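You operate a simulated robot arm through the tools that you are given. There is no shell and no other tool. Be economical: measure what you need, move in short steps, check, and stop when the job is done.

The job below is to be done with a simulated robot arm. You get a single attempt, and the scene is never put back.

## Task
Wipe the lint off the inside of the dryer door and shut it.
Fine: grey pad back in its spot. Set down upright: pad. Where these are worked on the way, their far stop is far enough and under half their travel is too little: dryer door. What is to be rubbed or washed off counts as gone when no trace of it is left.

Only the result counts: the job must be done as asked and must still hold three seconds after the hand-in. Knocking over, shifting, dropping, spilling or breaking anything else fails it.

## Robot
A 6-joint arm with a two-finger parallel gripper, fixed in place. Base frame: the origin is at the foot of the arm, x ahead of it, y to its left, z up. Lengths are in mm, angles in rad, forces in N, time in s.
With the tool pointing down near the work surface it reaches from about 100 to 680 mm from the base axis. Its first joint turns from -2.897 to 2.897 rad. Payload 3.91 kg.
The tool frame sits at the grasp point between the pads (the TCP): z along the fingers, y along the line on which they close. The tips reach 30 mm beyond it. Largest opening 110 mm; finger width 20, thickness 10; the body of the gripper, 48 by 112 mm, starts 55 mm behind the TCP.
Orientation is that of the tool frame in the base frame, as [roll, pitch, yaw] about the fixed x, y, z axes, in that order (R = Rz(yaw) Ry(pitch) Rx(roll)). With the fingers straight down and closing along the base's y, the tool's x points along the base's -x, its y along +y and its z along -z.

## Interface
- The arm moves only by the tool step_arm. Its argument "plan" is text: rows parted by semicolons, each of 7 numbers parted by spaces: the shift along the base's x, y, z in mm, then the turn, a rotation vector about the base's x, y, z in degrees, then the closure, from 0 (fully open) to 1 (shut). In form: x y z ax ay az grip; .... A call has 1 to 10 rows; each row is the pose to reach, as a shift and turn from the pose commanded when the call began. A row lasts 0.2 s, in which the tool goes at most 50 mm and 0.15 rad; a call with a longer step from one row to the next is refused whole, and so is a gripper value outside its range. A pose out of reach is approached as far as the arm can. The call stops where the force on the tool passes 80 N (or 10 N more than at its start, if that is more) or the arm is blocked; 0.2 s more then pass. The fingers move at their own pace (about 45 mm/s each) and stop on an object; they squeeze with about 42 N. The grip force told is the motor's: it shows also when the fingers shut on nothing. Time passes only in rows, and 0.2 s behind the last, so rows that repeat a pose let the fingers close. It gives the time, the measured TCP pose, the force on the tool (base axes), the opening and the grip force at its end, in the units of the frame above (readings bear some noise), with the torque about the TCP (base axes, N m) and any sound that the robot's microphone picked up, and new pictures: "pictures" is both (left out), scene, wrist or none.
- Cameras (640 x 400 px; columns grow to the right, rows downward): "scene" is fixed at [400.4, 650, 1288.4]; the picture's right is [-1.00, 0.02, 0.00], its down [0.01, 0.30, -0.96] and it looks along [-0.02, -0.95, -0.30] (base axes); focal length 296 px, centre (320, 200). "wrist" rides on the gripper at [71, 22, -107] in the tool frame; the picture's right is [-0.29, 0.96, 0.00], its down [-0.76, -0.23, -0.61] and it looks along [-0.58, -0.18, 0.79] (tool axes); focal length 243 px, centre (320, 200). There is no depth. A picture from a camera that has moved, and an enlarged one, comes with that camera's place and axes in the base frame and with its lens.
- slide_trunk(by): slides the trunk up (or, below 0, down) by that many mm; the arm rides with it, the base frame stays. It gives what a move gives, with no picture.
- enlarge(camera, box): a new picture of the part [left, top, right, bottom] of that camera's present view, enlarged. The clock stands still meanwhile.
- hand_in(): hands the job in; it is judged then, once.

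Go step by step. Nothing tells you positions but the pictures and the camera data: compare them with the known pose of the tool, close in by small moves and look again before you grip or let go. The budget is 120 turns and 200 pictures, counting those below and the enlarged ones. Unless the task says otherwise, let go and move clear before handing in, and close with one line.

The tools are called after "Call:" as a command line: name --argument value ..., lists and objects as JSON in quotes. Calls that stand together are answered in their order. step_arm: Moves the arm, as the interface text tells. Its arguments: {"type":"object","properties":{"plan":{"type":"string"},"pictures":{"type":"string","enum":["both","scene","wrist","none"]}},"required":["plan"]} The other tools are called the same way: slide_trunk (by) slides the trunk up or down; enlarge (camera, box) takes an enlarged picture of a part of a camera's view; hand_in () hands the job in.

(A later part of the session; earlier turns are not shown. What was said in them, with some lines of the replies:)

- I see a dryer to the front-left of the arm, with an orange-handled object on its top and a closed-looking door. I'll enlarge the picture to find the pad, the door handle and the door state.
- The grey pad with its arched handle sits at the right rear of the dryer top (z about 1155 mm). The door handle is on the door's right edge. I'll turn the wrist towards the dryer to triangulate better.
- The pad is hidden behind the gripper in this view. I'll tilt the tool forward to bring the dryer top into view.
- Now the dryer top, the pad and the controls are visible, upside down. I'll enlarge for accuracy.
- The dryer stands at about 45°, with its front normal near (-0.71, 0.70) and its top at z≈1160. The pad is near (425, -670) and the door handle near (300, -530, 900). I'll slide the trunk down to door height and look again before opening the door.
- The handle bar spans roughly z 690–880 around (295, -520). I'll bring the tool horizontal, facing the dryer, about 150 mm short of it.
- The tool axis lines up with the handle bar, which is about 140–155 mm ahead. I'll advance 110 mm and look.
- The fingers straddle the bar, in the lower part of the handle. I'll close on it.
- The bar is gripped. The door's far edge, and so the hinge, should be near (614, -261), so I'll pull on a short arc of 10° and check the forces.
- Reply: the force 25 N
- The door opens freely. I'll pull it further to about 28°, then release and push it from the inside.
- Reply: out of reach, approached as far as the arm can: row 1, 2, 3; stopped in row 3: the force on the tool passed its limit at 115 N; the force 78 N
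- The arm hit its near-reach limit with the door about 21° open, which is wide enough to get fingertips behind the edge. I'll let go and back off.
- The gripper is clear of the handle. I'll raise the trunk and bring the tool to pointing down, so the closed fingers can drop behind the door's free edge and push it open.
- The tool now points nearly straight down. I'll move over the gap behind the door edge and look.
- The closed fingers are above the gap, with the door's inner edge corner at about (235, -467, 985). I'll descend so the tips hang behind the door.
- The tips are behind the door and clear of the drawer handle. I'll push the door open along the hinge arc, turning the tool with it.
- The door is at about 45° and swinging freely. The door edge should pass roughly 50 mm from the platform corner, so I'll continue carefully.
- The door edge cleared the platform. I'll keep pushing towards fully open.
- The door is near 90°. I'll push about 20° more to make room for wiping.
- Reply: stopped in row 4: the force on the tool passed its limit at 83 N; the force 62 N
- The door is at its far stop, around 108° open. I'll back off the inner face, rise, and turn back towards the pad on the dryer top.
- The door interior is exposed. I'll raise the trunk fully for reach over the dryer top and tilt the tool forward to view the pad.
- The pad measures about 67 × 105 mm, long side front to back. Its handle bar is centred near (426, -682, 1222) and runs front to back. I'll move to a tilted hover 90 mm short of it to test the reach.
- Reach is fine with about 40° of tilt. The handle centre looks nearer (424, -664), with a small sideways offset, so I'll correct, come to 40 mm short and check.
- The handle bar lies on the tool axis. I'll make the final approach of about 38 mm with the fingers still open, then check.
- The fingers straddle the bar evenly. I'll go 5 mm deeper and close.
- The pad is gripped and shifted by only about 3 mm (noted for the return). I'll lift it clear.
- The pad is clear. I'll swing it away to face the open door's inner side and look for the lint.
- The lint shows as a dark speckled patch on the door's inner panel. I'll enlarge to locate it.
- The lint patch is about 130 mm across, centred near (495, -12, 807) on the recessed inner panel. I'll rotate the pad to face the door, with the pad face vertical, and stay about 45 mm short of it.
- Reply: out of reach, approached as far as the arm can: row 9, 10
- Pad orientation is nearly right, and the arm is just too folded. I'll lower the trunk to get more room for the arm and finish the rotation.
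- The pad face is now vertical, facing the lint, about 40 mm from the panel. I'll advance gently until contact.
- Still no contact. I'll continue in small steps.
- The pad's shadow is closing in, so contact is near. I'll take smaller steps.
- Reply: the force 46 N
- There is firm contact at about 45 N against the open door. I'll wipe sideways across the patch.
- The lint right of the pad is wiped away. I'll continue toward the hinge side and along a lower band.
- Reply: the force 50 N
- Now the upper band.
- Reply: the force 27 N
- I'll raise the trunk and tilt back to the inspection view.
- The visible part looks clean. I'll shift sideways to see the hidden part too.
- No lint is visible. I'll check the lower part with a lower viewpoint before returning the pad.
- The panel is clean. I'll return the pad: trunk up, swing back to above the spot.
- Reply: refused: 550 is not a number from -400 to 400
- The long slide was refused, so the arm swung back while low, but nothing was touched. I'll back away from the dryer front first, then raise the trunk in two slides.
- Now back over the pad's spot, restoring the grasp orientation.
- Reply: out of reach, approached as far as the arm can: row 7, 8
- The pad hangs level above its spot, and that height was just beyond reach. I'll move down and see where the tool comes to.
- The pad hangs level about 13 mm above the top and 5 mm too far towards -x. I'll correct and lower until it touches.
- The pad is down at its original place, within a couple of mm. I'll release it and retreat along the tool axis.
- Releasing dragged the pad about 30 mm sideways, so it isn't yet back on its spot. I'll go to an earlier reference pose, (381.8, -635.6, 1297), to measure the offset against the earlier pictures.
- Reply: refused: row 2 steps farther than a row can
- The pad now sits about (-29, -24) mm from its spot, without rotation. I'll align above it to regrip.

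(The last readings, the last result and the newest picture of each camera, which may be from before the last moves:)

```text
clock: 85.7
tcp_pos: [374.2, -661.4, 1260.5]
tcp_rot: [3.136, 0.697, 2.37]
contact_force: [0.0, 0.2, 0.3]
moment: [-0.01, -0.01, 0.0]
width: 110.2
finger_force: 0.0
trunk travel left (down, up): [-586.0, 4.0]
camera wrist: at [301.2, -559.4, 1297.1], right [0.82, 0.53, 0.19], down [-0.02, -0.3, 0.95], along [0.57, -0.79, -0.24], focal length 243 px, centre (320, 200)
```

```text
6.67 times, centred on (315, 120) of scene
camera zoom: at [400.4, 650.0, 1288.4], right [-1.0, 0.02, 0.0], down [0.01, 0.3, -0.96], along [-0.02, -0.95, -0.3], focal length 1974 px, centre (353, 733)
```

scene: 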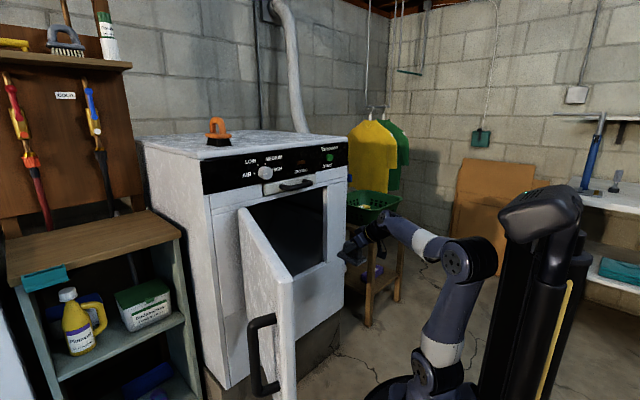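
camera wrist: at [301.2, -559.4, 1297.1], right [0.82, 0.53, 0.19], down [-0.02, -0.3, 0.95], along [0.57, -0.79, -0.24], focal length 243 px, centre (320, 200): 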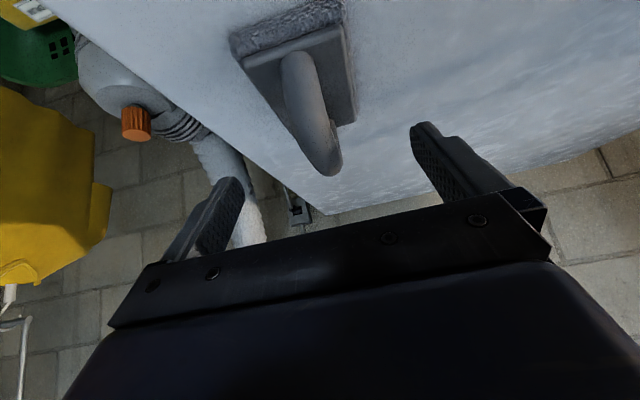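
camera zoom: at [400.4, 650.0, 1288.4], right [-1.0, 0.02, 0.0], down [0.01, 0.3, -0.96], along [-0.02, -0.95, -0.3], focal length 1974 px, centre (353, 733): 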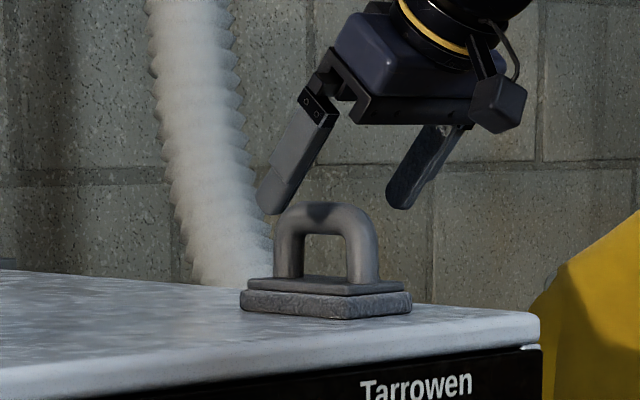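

The current view matches the earlier reference view, so the offset from the spot is about (-28.5, -20) with +4° of yaw. I'll approach with a 4° turn and regrip, slightly shallower this time.

Call:
step_arm --plan "6 -6 -11 0 0 2 0; 12 -12 -22 0 0 4 0; 17.3 -17.1 -32 0 0 4 0; 17.3 -17.1 -32 0 0 4 0.4; 17.3 -17.1 -32 0 0 4 0.8; 17.3 -17.1 -32 0 0 4 1; 17.3 -17.1 -32 0 0 4 1; 17.3 -17.1 -32 0 0 4 1; 17.3 -17.1 -32 0 0 4 1" --pictures "wrist"

Call:
enlarge --camera "scene" --box '[275, 90, 355, 150]'

```text
clock: 87.7
tcp_pos: [389.9, -677.6, 1227.7]
tcp_rot: [3.136, 0.696, 2.442]
contact_force: [0.2, -0.4, 1.0]
moment: [-0.07, -0.01, 0.0]
width: 20.1
finger_force: 33.7
trunk travel left (down, up): [-586.0, 4.0]
camera wrist: at [311.4, -581.7, 1264.8], right [0.78, 0.59, 0.19], down [0.0, -0.3, 0.95], along [0.62, -0.75, -0.24], focal length 243 px, centre (320, 200)
```

wrist: 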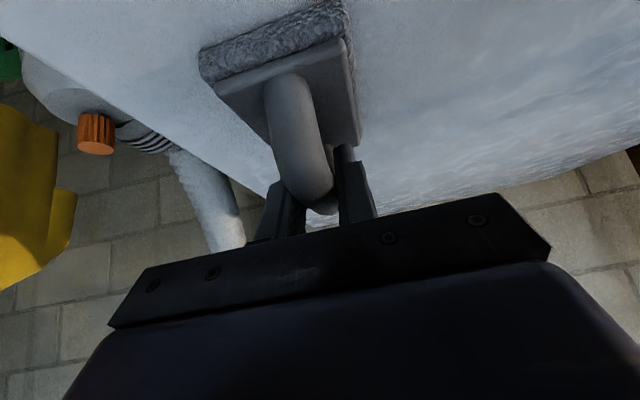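

```text
6.67 times, centred on (315, 120) of scene
camera zoom: at [400.4, 650.0, 1288.4], right [-1.0, 0.02, 0.0], down [0.01, 0.3, -0.96], along [-0.02, -0.95, -0.3], focal length 1974 px, centre (353, 733)
```

zoom: 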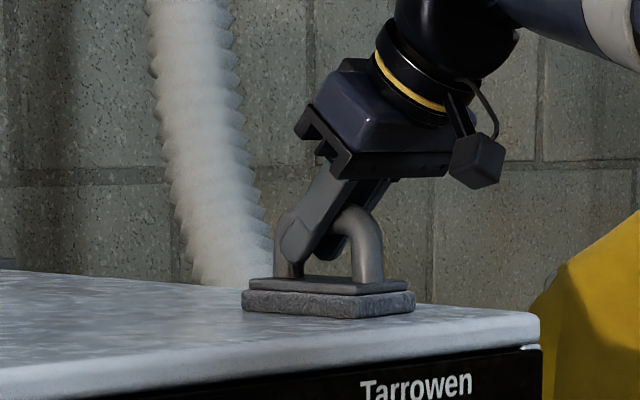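

Gripped. I'll lift 12 mm, shift by (+30, +21), turn back 4° and lower to just above the surface.

Call:
step_arm --plan "0 0 12 0 0 0 1; 10 7 12 0 0 -1.3 1; 20 14 12 0 0 -2.6 1; 30 21 12 0 0 -4 1; 30 21 4 0 0 -4 1; 30 21 2 0 0 -4 1; 30 21 2 0 0 -4 1" --pictures "wrist"

Call:
enlarge --camera "scene" --box '[275, 90, 355, 150]'

```text
clock: 89.3
tcp_pos: [421.7, -657.7, 1229.6]
tcp_rot: [3.137, 0.696, 2.371]
contact_force: [0.1, -0.1, -0.1]
moment: [0.0, -0.02, -0.01]
width: 19.8
finger_force: 42.0
trunk travel left (down, up): [-586.0, 4.0]
camera wrist: at [348.2, -555.8, 1265.9], right [0.82, 0.53, 0.19], down [-0.02, -0.3, 0.95], along [0.57, -0.79, -0.24], focal length 243 px, centre (320, 200)
```

wrist: 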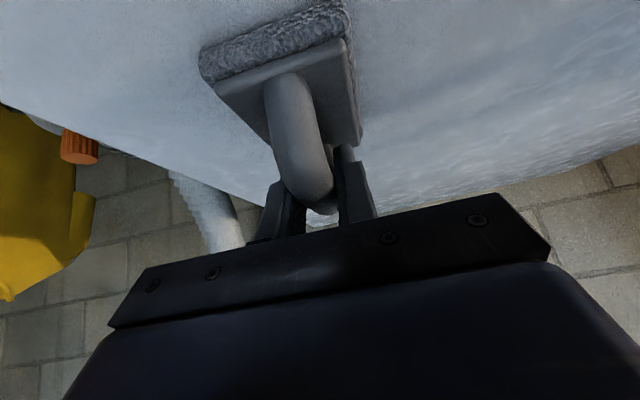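

```text
6.67 times, centred on (315, 120) of scene
camera zoom: at [400.4, 650.0, 1288.4], right [-1.0, 0.02, 0.0], down [0.01, 0.3, -0.96], along [-0.02, -0.95, -0.3], focal length 1974 px, centre (353, 733)
```

zoom: 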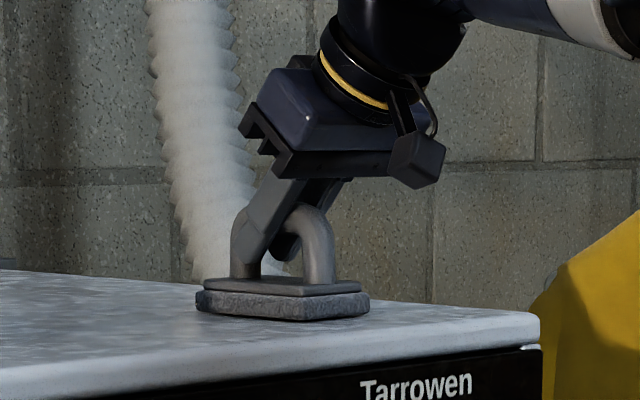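

Position matches the original picture. The edge slopes suggest my first grasp turned the pad about 5–6° anticlockwise, so I'll turn it back, lower the last 2 mm and open only slightly.

Call:
step_arm --plan "0 0 0 0 0 -3 1; 0 0 0 0 0 -5.5 1; 0 0 -1.5 0 0 -5.5 1; 0 0 -1.5 0 0 -5.5 1; 0 0 -1.5 0 0 -5.5 0.8; 0 0 -1.5 0 0 -5.5 0.75; 0 0 -1.5 0 0 -5.5 0.75" --pictures "wrist"

Call:
enlarge --camera "scene" --box '[275, 90, 355, 150]'

```text
clock: 90.9
tcp_pos: [420.5, -657.6, 1226.2]
tcp_rot: [3.136, 0.696, 2.275]
contact_force: [1.1, 0.1, 0.0]
moment: [-0.01, -0.03, 0.0]
width: 27.4
finger_force: 0.1
trunk travel left (down, up): [-586.0, 4.0]
camera wrist: at [358.0, -548.6, 1264.9], right [0.87, 0.45, 0.19], down [-0.05, -0.3, 0.95], along [0.49, -0.84, -0.24], focal length 243 px, centre (320, 200)
```

wrist: 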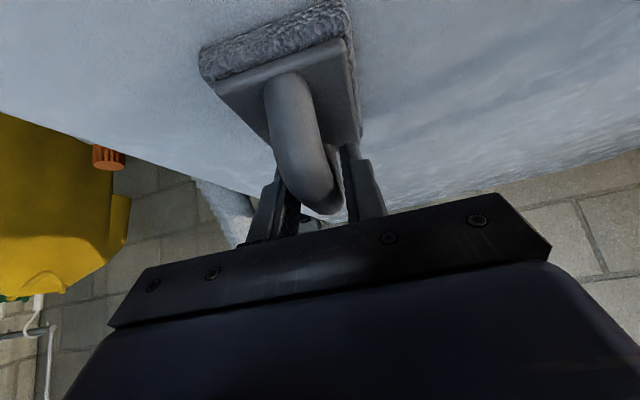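

```text
6.67 times, centred on (315, 120) of scene
camera zoom: at [400.4, 650.0, 1288.4], right [-1.0, 0.02, 0.0], down [0.01, 0.3, -0.96], along [-0.02, -0.95, -0.3], focal length 1974 px, centre (353, 733)
```

zoom: 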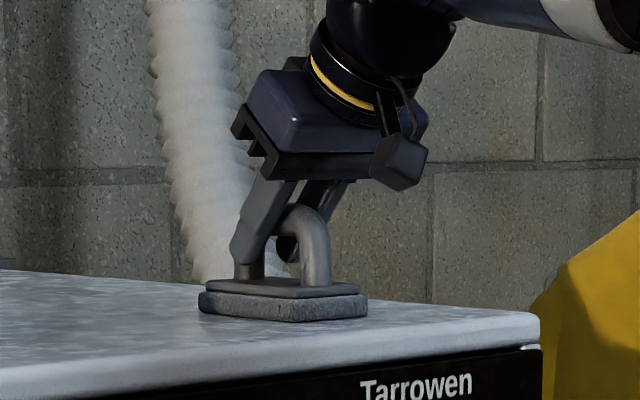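

That matches the original picture almost exactly, and the grip is released. I'll open a bit further and check the pad stays put.

Call:
step_arm --plan "0 0 0 0 0 0 0.65; 0 0 0 0 0 0 0.55; 0 0 0 0 0 0 0.55" --pictures "wrist"

Call:
enlarge --camera "scene" --box '[275, 90, 355, 150]'

```text
clock: 91.7
tcp_pos: [421.5, -656.5, 1228.4]
tcp_rot: [3.138, 0.697, 2.276]
contact_force: [-0.2, 0.2, 0.3]
moment: [-0.05, -0.02, -0.05]
width: 49.4
finger_force: 0.1
trunk travel left (down, up): [-586.0, 4.0]
camera wrist: at [358.0, -548.6, 1264.9], right [0.87, 0.45, 0.19], down [-0.05, -0.3, 0.95], along [0.49, -0.84, -0.24], focal length 243 px, centre (320, 200)
```

wrist: 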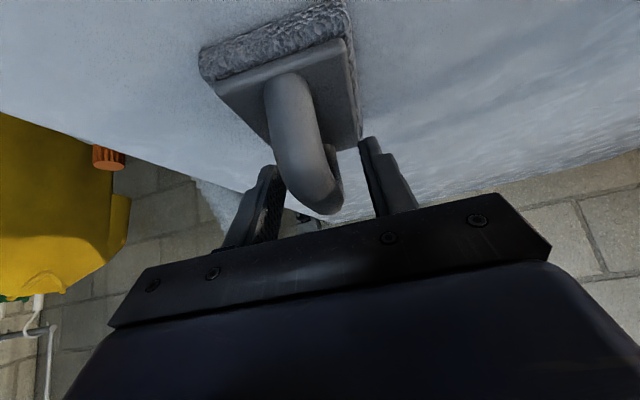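

```text
6.67 times, centred on (315, 120) of scene
camera zoom: at [400.4, 650.0, 1288.4], right [-1.0, 0.02, 0.0], down [0.01, 0.3, -0.96], along [-0.02, -0.95, -0.3], focal length 1974 px, centre (353, 733)
```

zoom: 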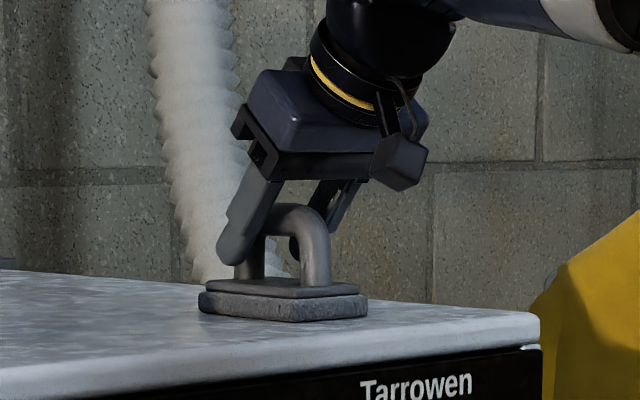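

The pad stays put. I'll retreat straight back along the tool axis.

Call:
step_arm --plan "-6.2 7.3 11.5 0 0 0 0.55; -12.5 14.7 23 0 0 0 0.55; -19 22 34.5 0 0 0 0.55; -25 29.4 46 0 0 0 0.55; -33 39 61 0 0 0 0.55; -42 49 77 0 0 0 0.55" --pictures "wrist"

Call:
enlarge --camera "scene" --box '[275, 90, 355, 150]'

```text
clock: 93.1
tcp_pos: [379.2, -609.3, 1303.9]
tcp_rot: [3.135, 0.696, 2.275]
contact_force: [0.7, 0.4, -0.2]
moment: [0.02, -0.02, -0.01]
width: 49.7
finger_force: 0.1
trunk travel left (down, up): [-586.0, 4.0]
camera wrist: at [316.1, -500.1, 1341.4], right [0.87, 0.45, 0.19], down [-0.05, -0.3, 0.95], along [0.49, -0.84, -0.24], focal length 243 px, centre (320, 200)
```

wrist: 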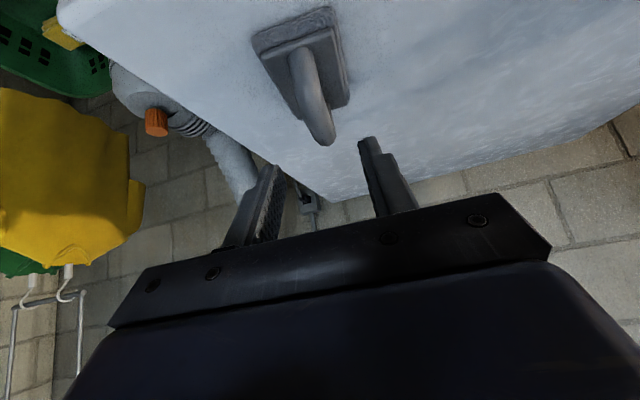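

```text
6.67 times, centred on (315, 120) of scene
camera zoom: at [400.4, 650.0, 1288.4], right [-1.0, 0.02, 0.0], down [0.01, 0.3, -0.96], along [-0.02, -0.95, -0.3], focal length 1974 px, centre (353, 733)
```

zoom: 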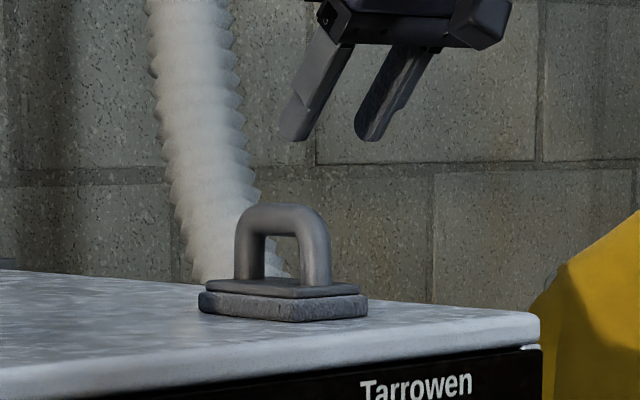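

The pad is back in place, upright and matching the original picture. Next I'll shut the door: straighten the tool to point down and go round to the outside of the open door.

Call:
step_arm --plan "0 40 0 6.1 5.2 0 0.8; 0 80 0 12.2 10.4 0 1; 0 120 0 18.3 15.5 0 1; 0 160 0 24.4 20.7 0 1; 0 200 0 30.4 25.8 0 1" --pictures "none"

Call:
step_arm --plan "0 35 0 0 0 -8 1; 0 70 0 0 0 -16 1; 0 105 0 0 0 -24 1; 0 140 0 0 0 -32 1; 0 175 0 0 0 -40 1; 10 210 0 0 0 -48 1; 20 245 0 0 0 -56 1; 35 285 0 0 0 -64 1; 55 325 0 0 0 -72 1; 80 365 0 0 0 -80 1" --pictures "none"

Call:
slide_trunk --by -125

Call:
step_arm --plan "20 35 0 0 0 -8 1; 40 70 0 0 0 -16 1; 60 95 0 0 0 -24 1; 85 110 0 0 0 -27 1; 85 110 0 0 0 -27 1" --pictures "both"

```text
clock: 94.3
tcp_pos: [379.9, -410.5, 1303.7]
tcp_rot: [3.136, -0.002, 2.276]
contact_force: [0.4, 0.0, 0.4]
moment: [-0.01, 0.01, 0.02]
width: 0.0
finger_force: 37.5
trunk travel left (down, up): [-586.0, 4.0]
```

```text
clock: 96.5
tcp_pos: [461.5, -43.3, 1305.8]
tcp_rot: [3.135, 0.002, 0.878]
contact_force: [-0.1, -0.2, 0.5]
moment: [-0.01, -0.01, 0.0]
width: 0.0
finger_force: 37.7
trunk travel left (down, up): [-586.0, 4.0]
```

```text
clock: 98.0
tcp_pos: [461.1, -43.4, 1179.8]
tcp_rot: [3.134, 0.0, 0.879]
contact_force: [-0.1, -0.3, -0.6]
moment: [-0.01, 0.02, -0.01]
width: 0.0
finger_force: 37.9
trunk travel left (down, up): [-461.0, 129.0]
```

```text
clock: 99.2
tcp_pos: [548.2, 68.0, 1180.6]
tcp_rot: [3.134, -0.001, 0.406]
contact_force: [0.3, -0.3, -0.5]
moment: [0.0, 0.03, 0.01]
width: 0.1
finger_force: 37.6
trunk travel left (down, up): [-461.0, 129.0]
camera wrist: at [622.0, 77.6, 1288.3], right [0.11, -0.99, 0.01], down [-0.79, -0.09, 0.61], along [-0.6, -0.07, -0.79], focal length 243 px, centre (320, 200)
```

scene: 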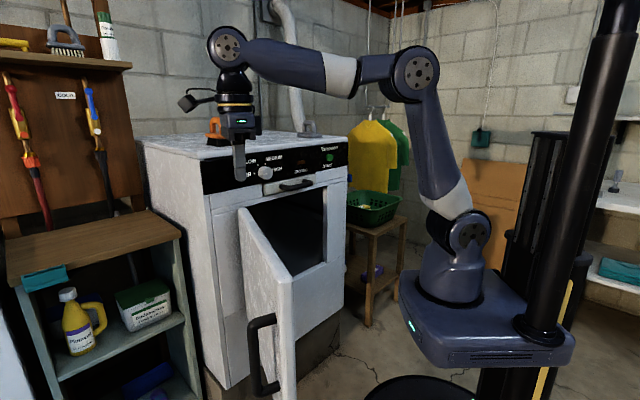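
wrist: 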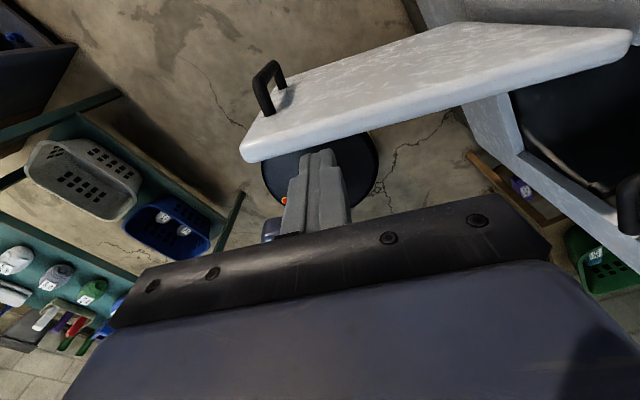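

The tool is above the door's outer side. I'll shift slightly towards the free edge and descend outside the door, about 25 mm off its face.

Call:
step_arm --plan "-4 40 0 0 0 0 1; -4 40 -45 0 0 0 1; -4 40 -90 0 0 0 1; -4 40 -135 0 0 0 1; -4 40 -180 0 0 0 1; -4 40 -218 0 0 0 1; -4 40 -218 0 0 0 1" --pictures "both"

```text
clock: 100.8
tcp_pos: [542.4, 108.4, 959.6]
tcp_rot: [3.133, 0.0, 0.408]
contact_force: [0.0, -0.2, 0.5]
moment: [0.03, 0.02, 0.03]
width: 0.0
finger_force: 37.8
trunk travel left (down, up): [-461.0, 129.0]
camera wrist: at [617.3, 118.1, 1068.2], right [0.11, -0.99, 0.01], down [-0.79, -0.09, 0.61], along [-0.6, -0.07, -0.79], focal length 243 px, centre (320, 200)
```

scene: 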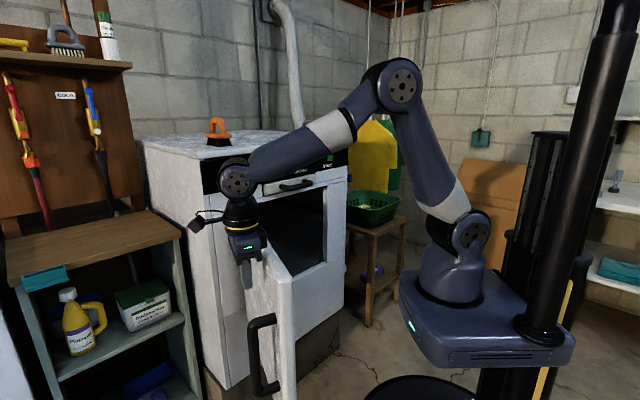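
wrist: 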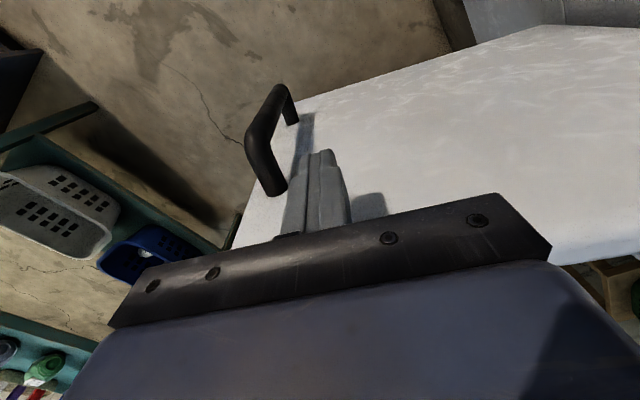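

The fingers are outside the door face. I'll push it shut along the hinge arc, in sections.

Call:
step_arm --plan "-44.6 -11.8 0 0 0 7 1; -87.3 -28.6 0 0 0 14 1; -127.6 -50.5 0 0 0 21 1; -165 -77.2 0 0 0 28 1; -198.9 -108.2 0 0 0 35 1; -228.7 -143.1 0 0 0 42 1" --pictures "both"

```text
clock: 102.2
tcp_pos: [314.4, -38.4, 963.1]
tcp_rot: [3.134, -0.001, 1.143]
contact_force: [0.5, -0.1, -0.4]
moment: [-0.01, 0.0, -0.01]
width: 0.0
finger_force: 37.7
trunk travel left (down, up): [-461.0, 129.0]
camera wrist: at [363.8, 19.1, 1070.6], right [0.75, -0.66, 0.01], down [-0.53, -0.59, 0.61], along [-0.4, -0.46, -0.79], focal length 243 px, centre (320, 200)
```

scene: 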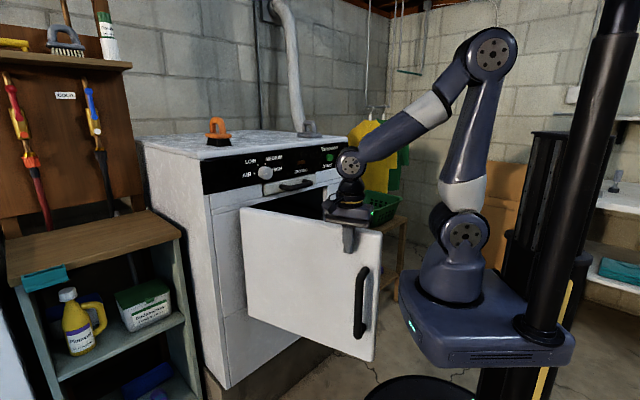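
wrist: 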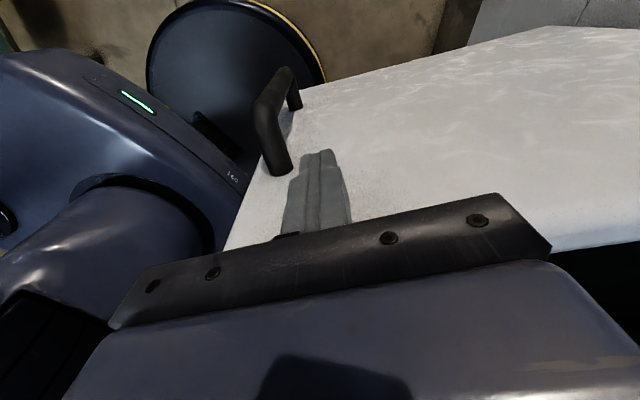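

Call:
step_arm --plan "-24.3 -35.6 0 0 0 7 1; -44.7 -76.5 0 0 0 14 1; -59.9 -119.5 0 0 0 21 1; -69.8 -164.1 0 0 0 28 1; -74.2 -209.5 0 0 0 35 1; -73 -255.2 0 0 0 42 1" --pictures "both"

```text
clock: 103.6
tcp_pos: [240.0, -293.3, 962.8]
tcp_rot: [3.134, -0.002, 1.877]
contact_force: [0.2, -0.4, 0.1]
moment: [0.0, 0.02, 0.01]
width: 0.0
finger_force: 38.0
trunk travel left (down, up): [-461.0, 129.0]
camera wrist: at [239.1, -217.0, 1070.4], right [1.0, 0.01, 0.01], down [0.0, -0.79, 0.61], along [0.01, -0.61, -0.79], focal length 243 px, centre (320, 200)
```

scene: 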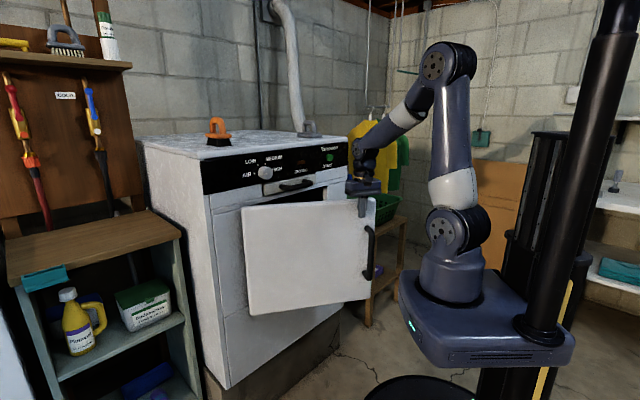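
wrist: 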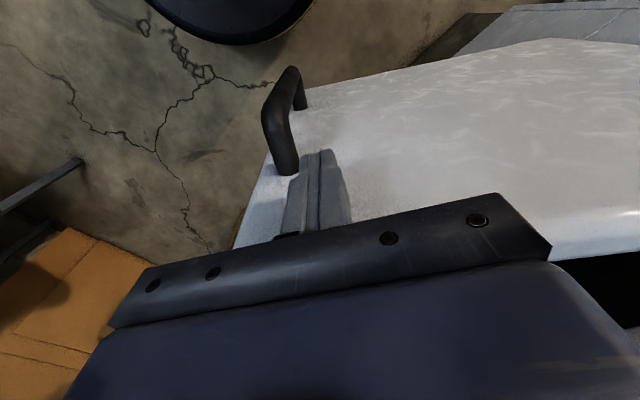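

Call:
step_arm --plan "7.2 -45.7 0 0 0 7 1; 19.4 -89.8 0 0 0 14 1; 37 -132.1 0 0 0 21 1; 52.6 -160.8 0 0 0 26 1" --pictures "both"

```text
clock: 104.6
tcp_pos: [292.5, -452.2, 962.2]
tcp_rot: [3.137, -0.001, 2.33]
contact_force: [0.5, 0.2, 0.3]
moment: [-0.01, 0.01, 0.04]
width: 0.2
finger_force: 37.3
trunk travel left (down, up): [-461.0, 129.0]
camera wrist: at [260.1, -384.8, 1070.1], right [0.89, 0.45, 0.01], down [0.35, -0.71, 0.61], along [0.28, -0.54, -0.79], focal length 243 px, centre (320, 200)
```

scene: 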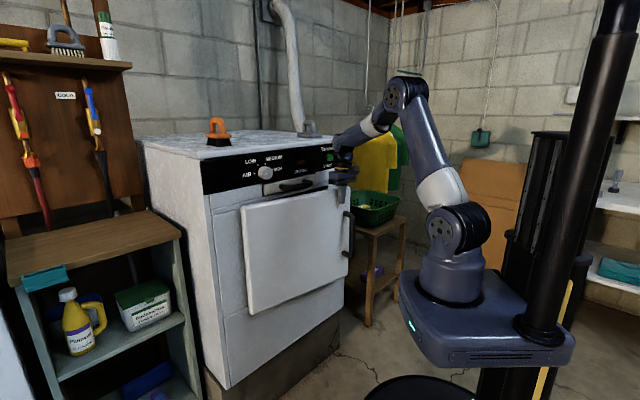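
wrist: 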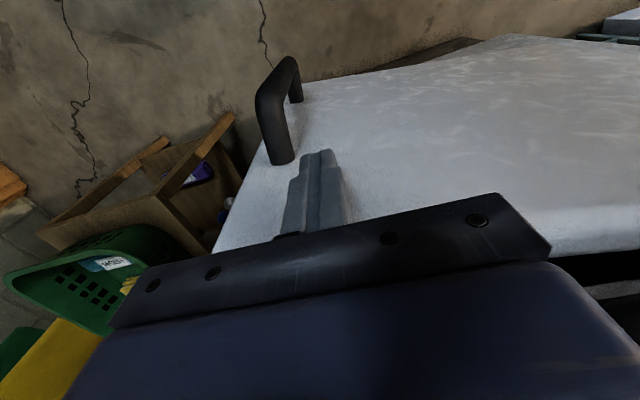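

The door is about 9° from shut. I'll push straight in with smaller steps.

Call:
step_arm --plan "11 -11 0 0 0 1 1; 21 -21 0 0 0 2 1; 32 -32 0 0 0 2 1; 39 -39 0 0 0 2 1; 44 -44 0 0 0 2 1; 48 -48 0 0 0 2 1; 52 -52 0 0 0 2 1; 55 -55 0 0 0 2 1" --pictures "both"

```text
clock: 106.4
tcp_pos: [345.0, -504.7, 961.2]
tcp_rot: [3.136, -0.003, 2.363]
contact_force: [-20.0, 23.3, -5.1]
moment: [-1.99, -1.71, -0.33]
width: 0.0
finger_force: 37.8
trunk travel left (down, up): [-461.0, 129.0]
camera wrist: at [310.5, -438.4, 1069.9], right [0.88, 0.48, 0.01], down [0.38, -0.7, 0.6], along [0.29, -0.53, -0.8], focal length 243 px, centre (320, 200)
```

scene: 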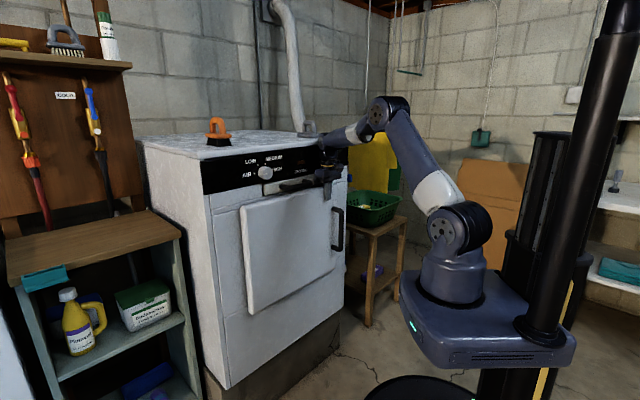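
wrist: 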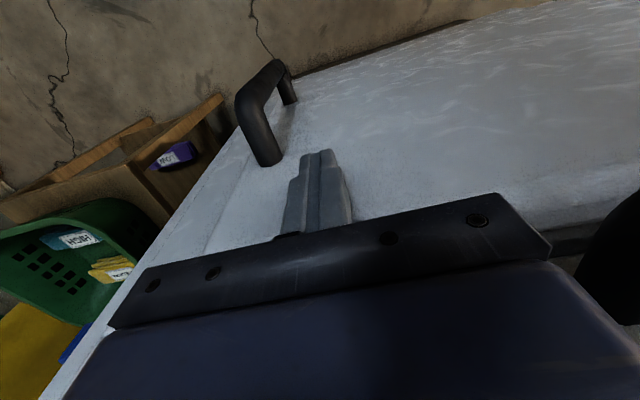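

The door is against its seat with about 31 N reaction. I'll press a touch more, then back straight off.

Call:
step_arm --plan "1.5 -1.5 0 0 0 0 1; 1.5 -1.5 0 0 0 0 1; -10 10 0 0 0 0 1; -40 40 0 0 0 0 1; -70 70 0 0 0 0 1; -100 100 0 0 0 0 1; -110 130 30 0 0 0 1" --pictures "both"

Call:
enlarge --camera "scene" --box '[190, 100, 370, 250]'

```text
clock: 108.0
tcp_pos: [238.1, -377.2, 991.4]
tcp_rot: [3.138, -0.001, 2.364]
contact_force: [-0.3, 0.2, 1.2]
moment: [-0.02, -0.03, 0.03]
width: 0.0
finger_force: 37.5
trunk travel left (down, up): [-461.0, 129.0]
camera wrist: at [203.3, -310.9, 1100.1], right [0.88, 0.48, 0.01], down [0.38, -0.7, 0.61], along [0.29, -0.53, -0.79], focal length 243 px, centre (320, 200)
```

scene: 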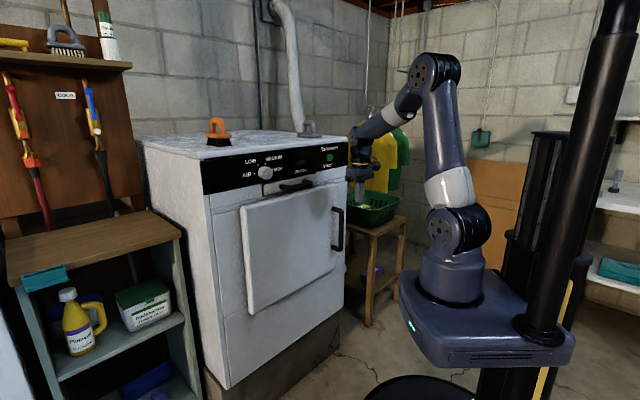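
wrist: 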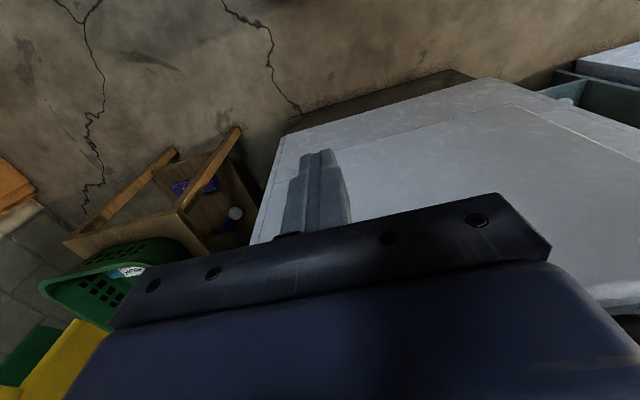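

```text
2.67 times, centred on (280, 175) of scene
camera zoom: at [400.4, 650.0, 1288.4], right [-1.0, 0.02, 0.0], down [0.01, 0.3, -0.96], along [-0.02, -0.95, -0.3], focal length 790 px, centre (427, 267)
```

zoom: 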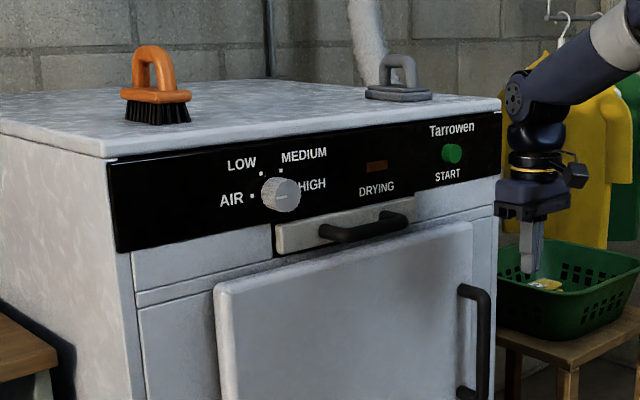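

The door is shut as at the start, with its handle at the same picture position. The pad is upright in its spot, the knob and brush are undisturbed, and the arm is clear, so I'm handing in.

Call:
hand_in

```text
The job is handed in.
```

I wiped the lint off the inside of the dryer door and shut the door. The grey pad is upright in its spot again, after a slip on the first release that I corrected.
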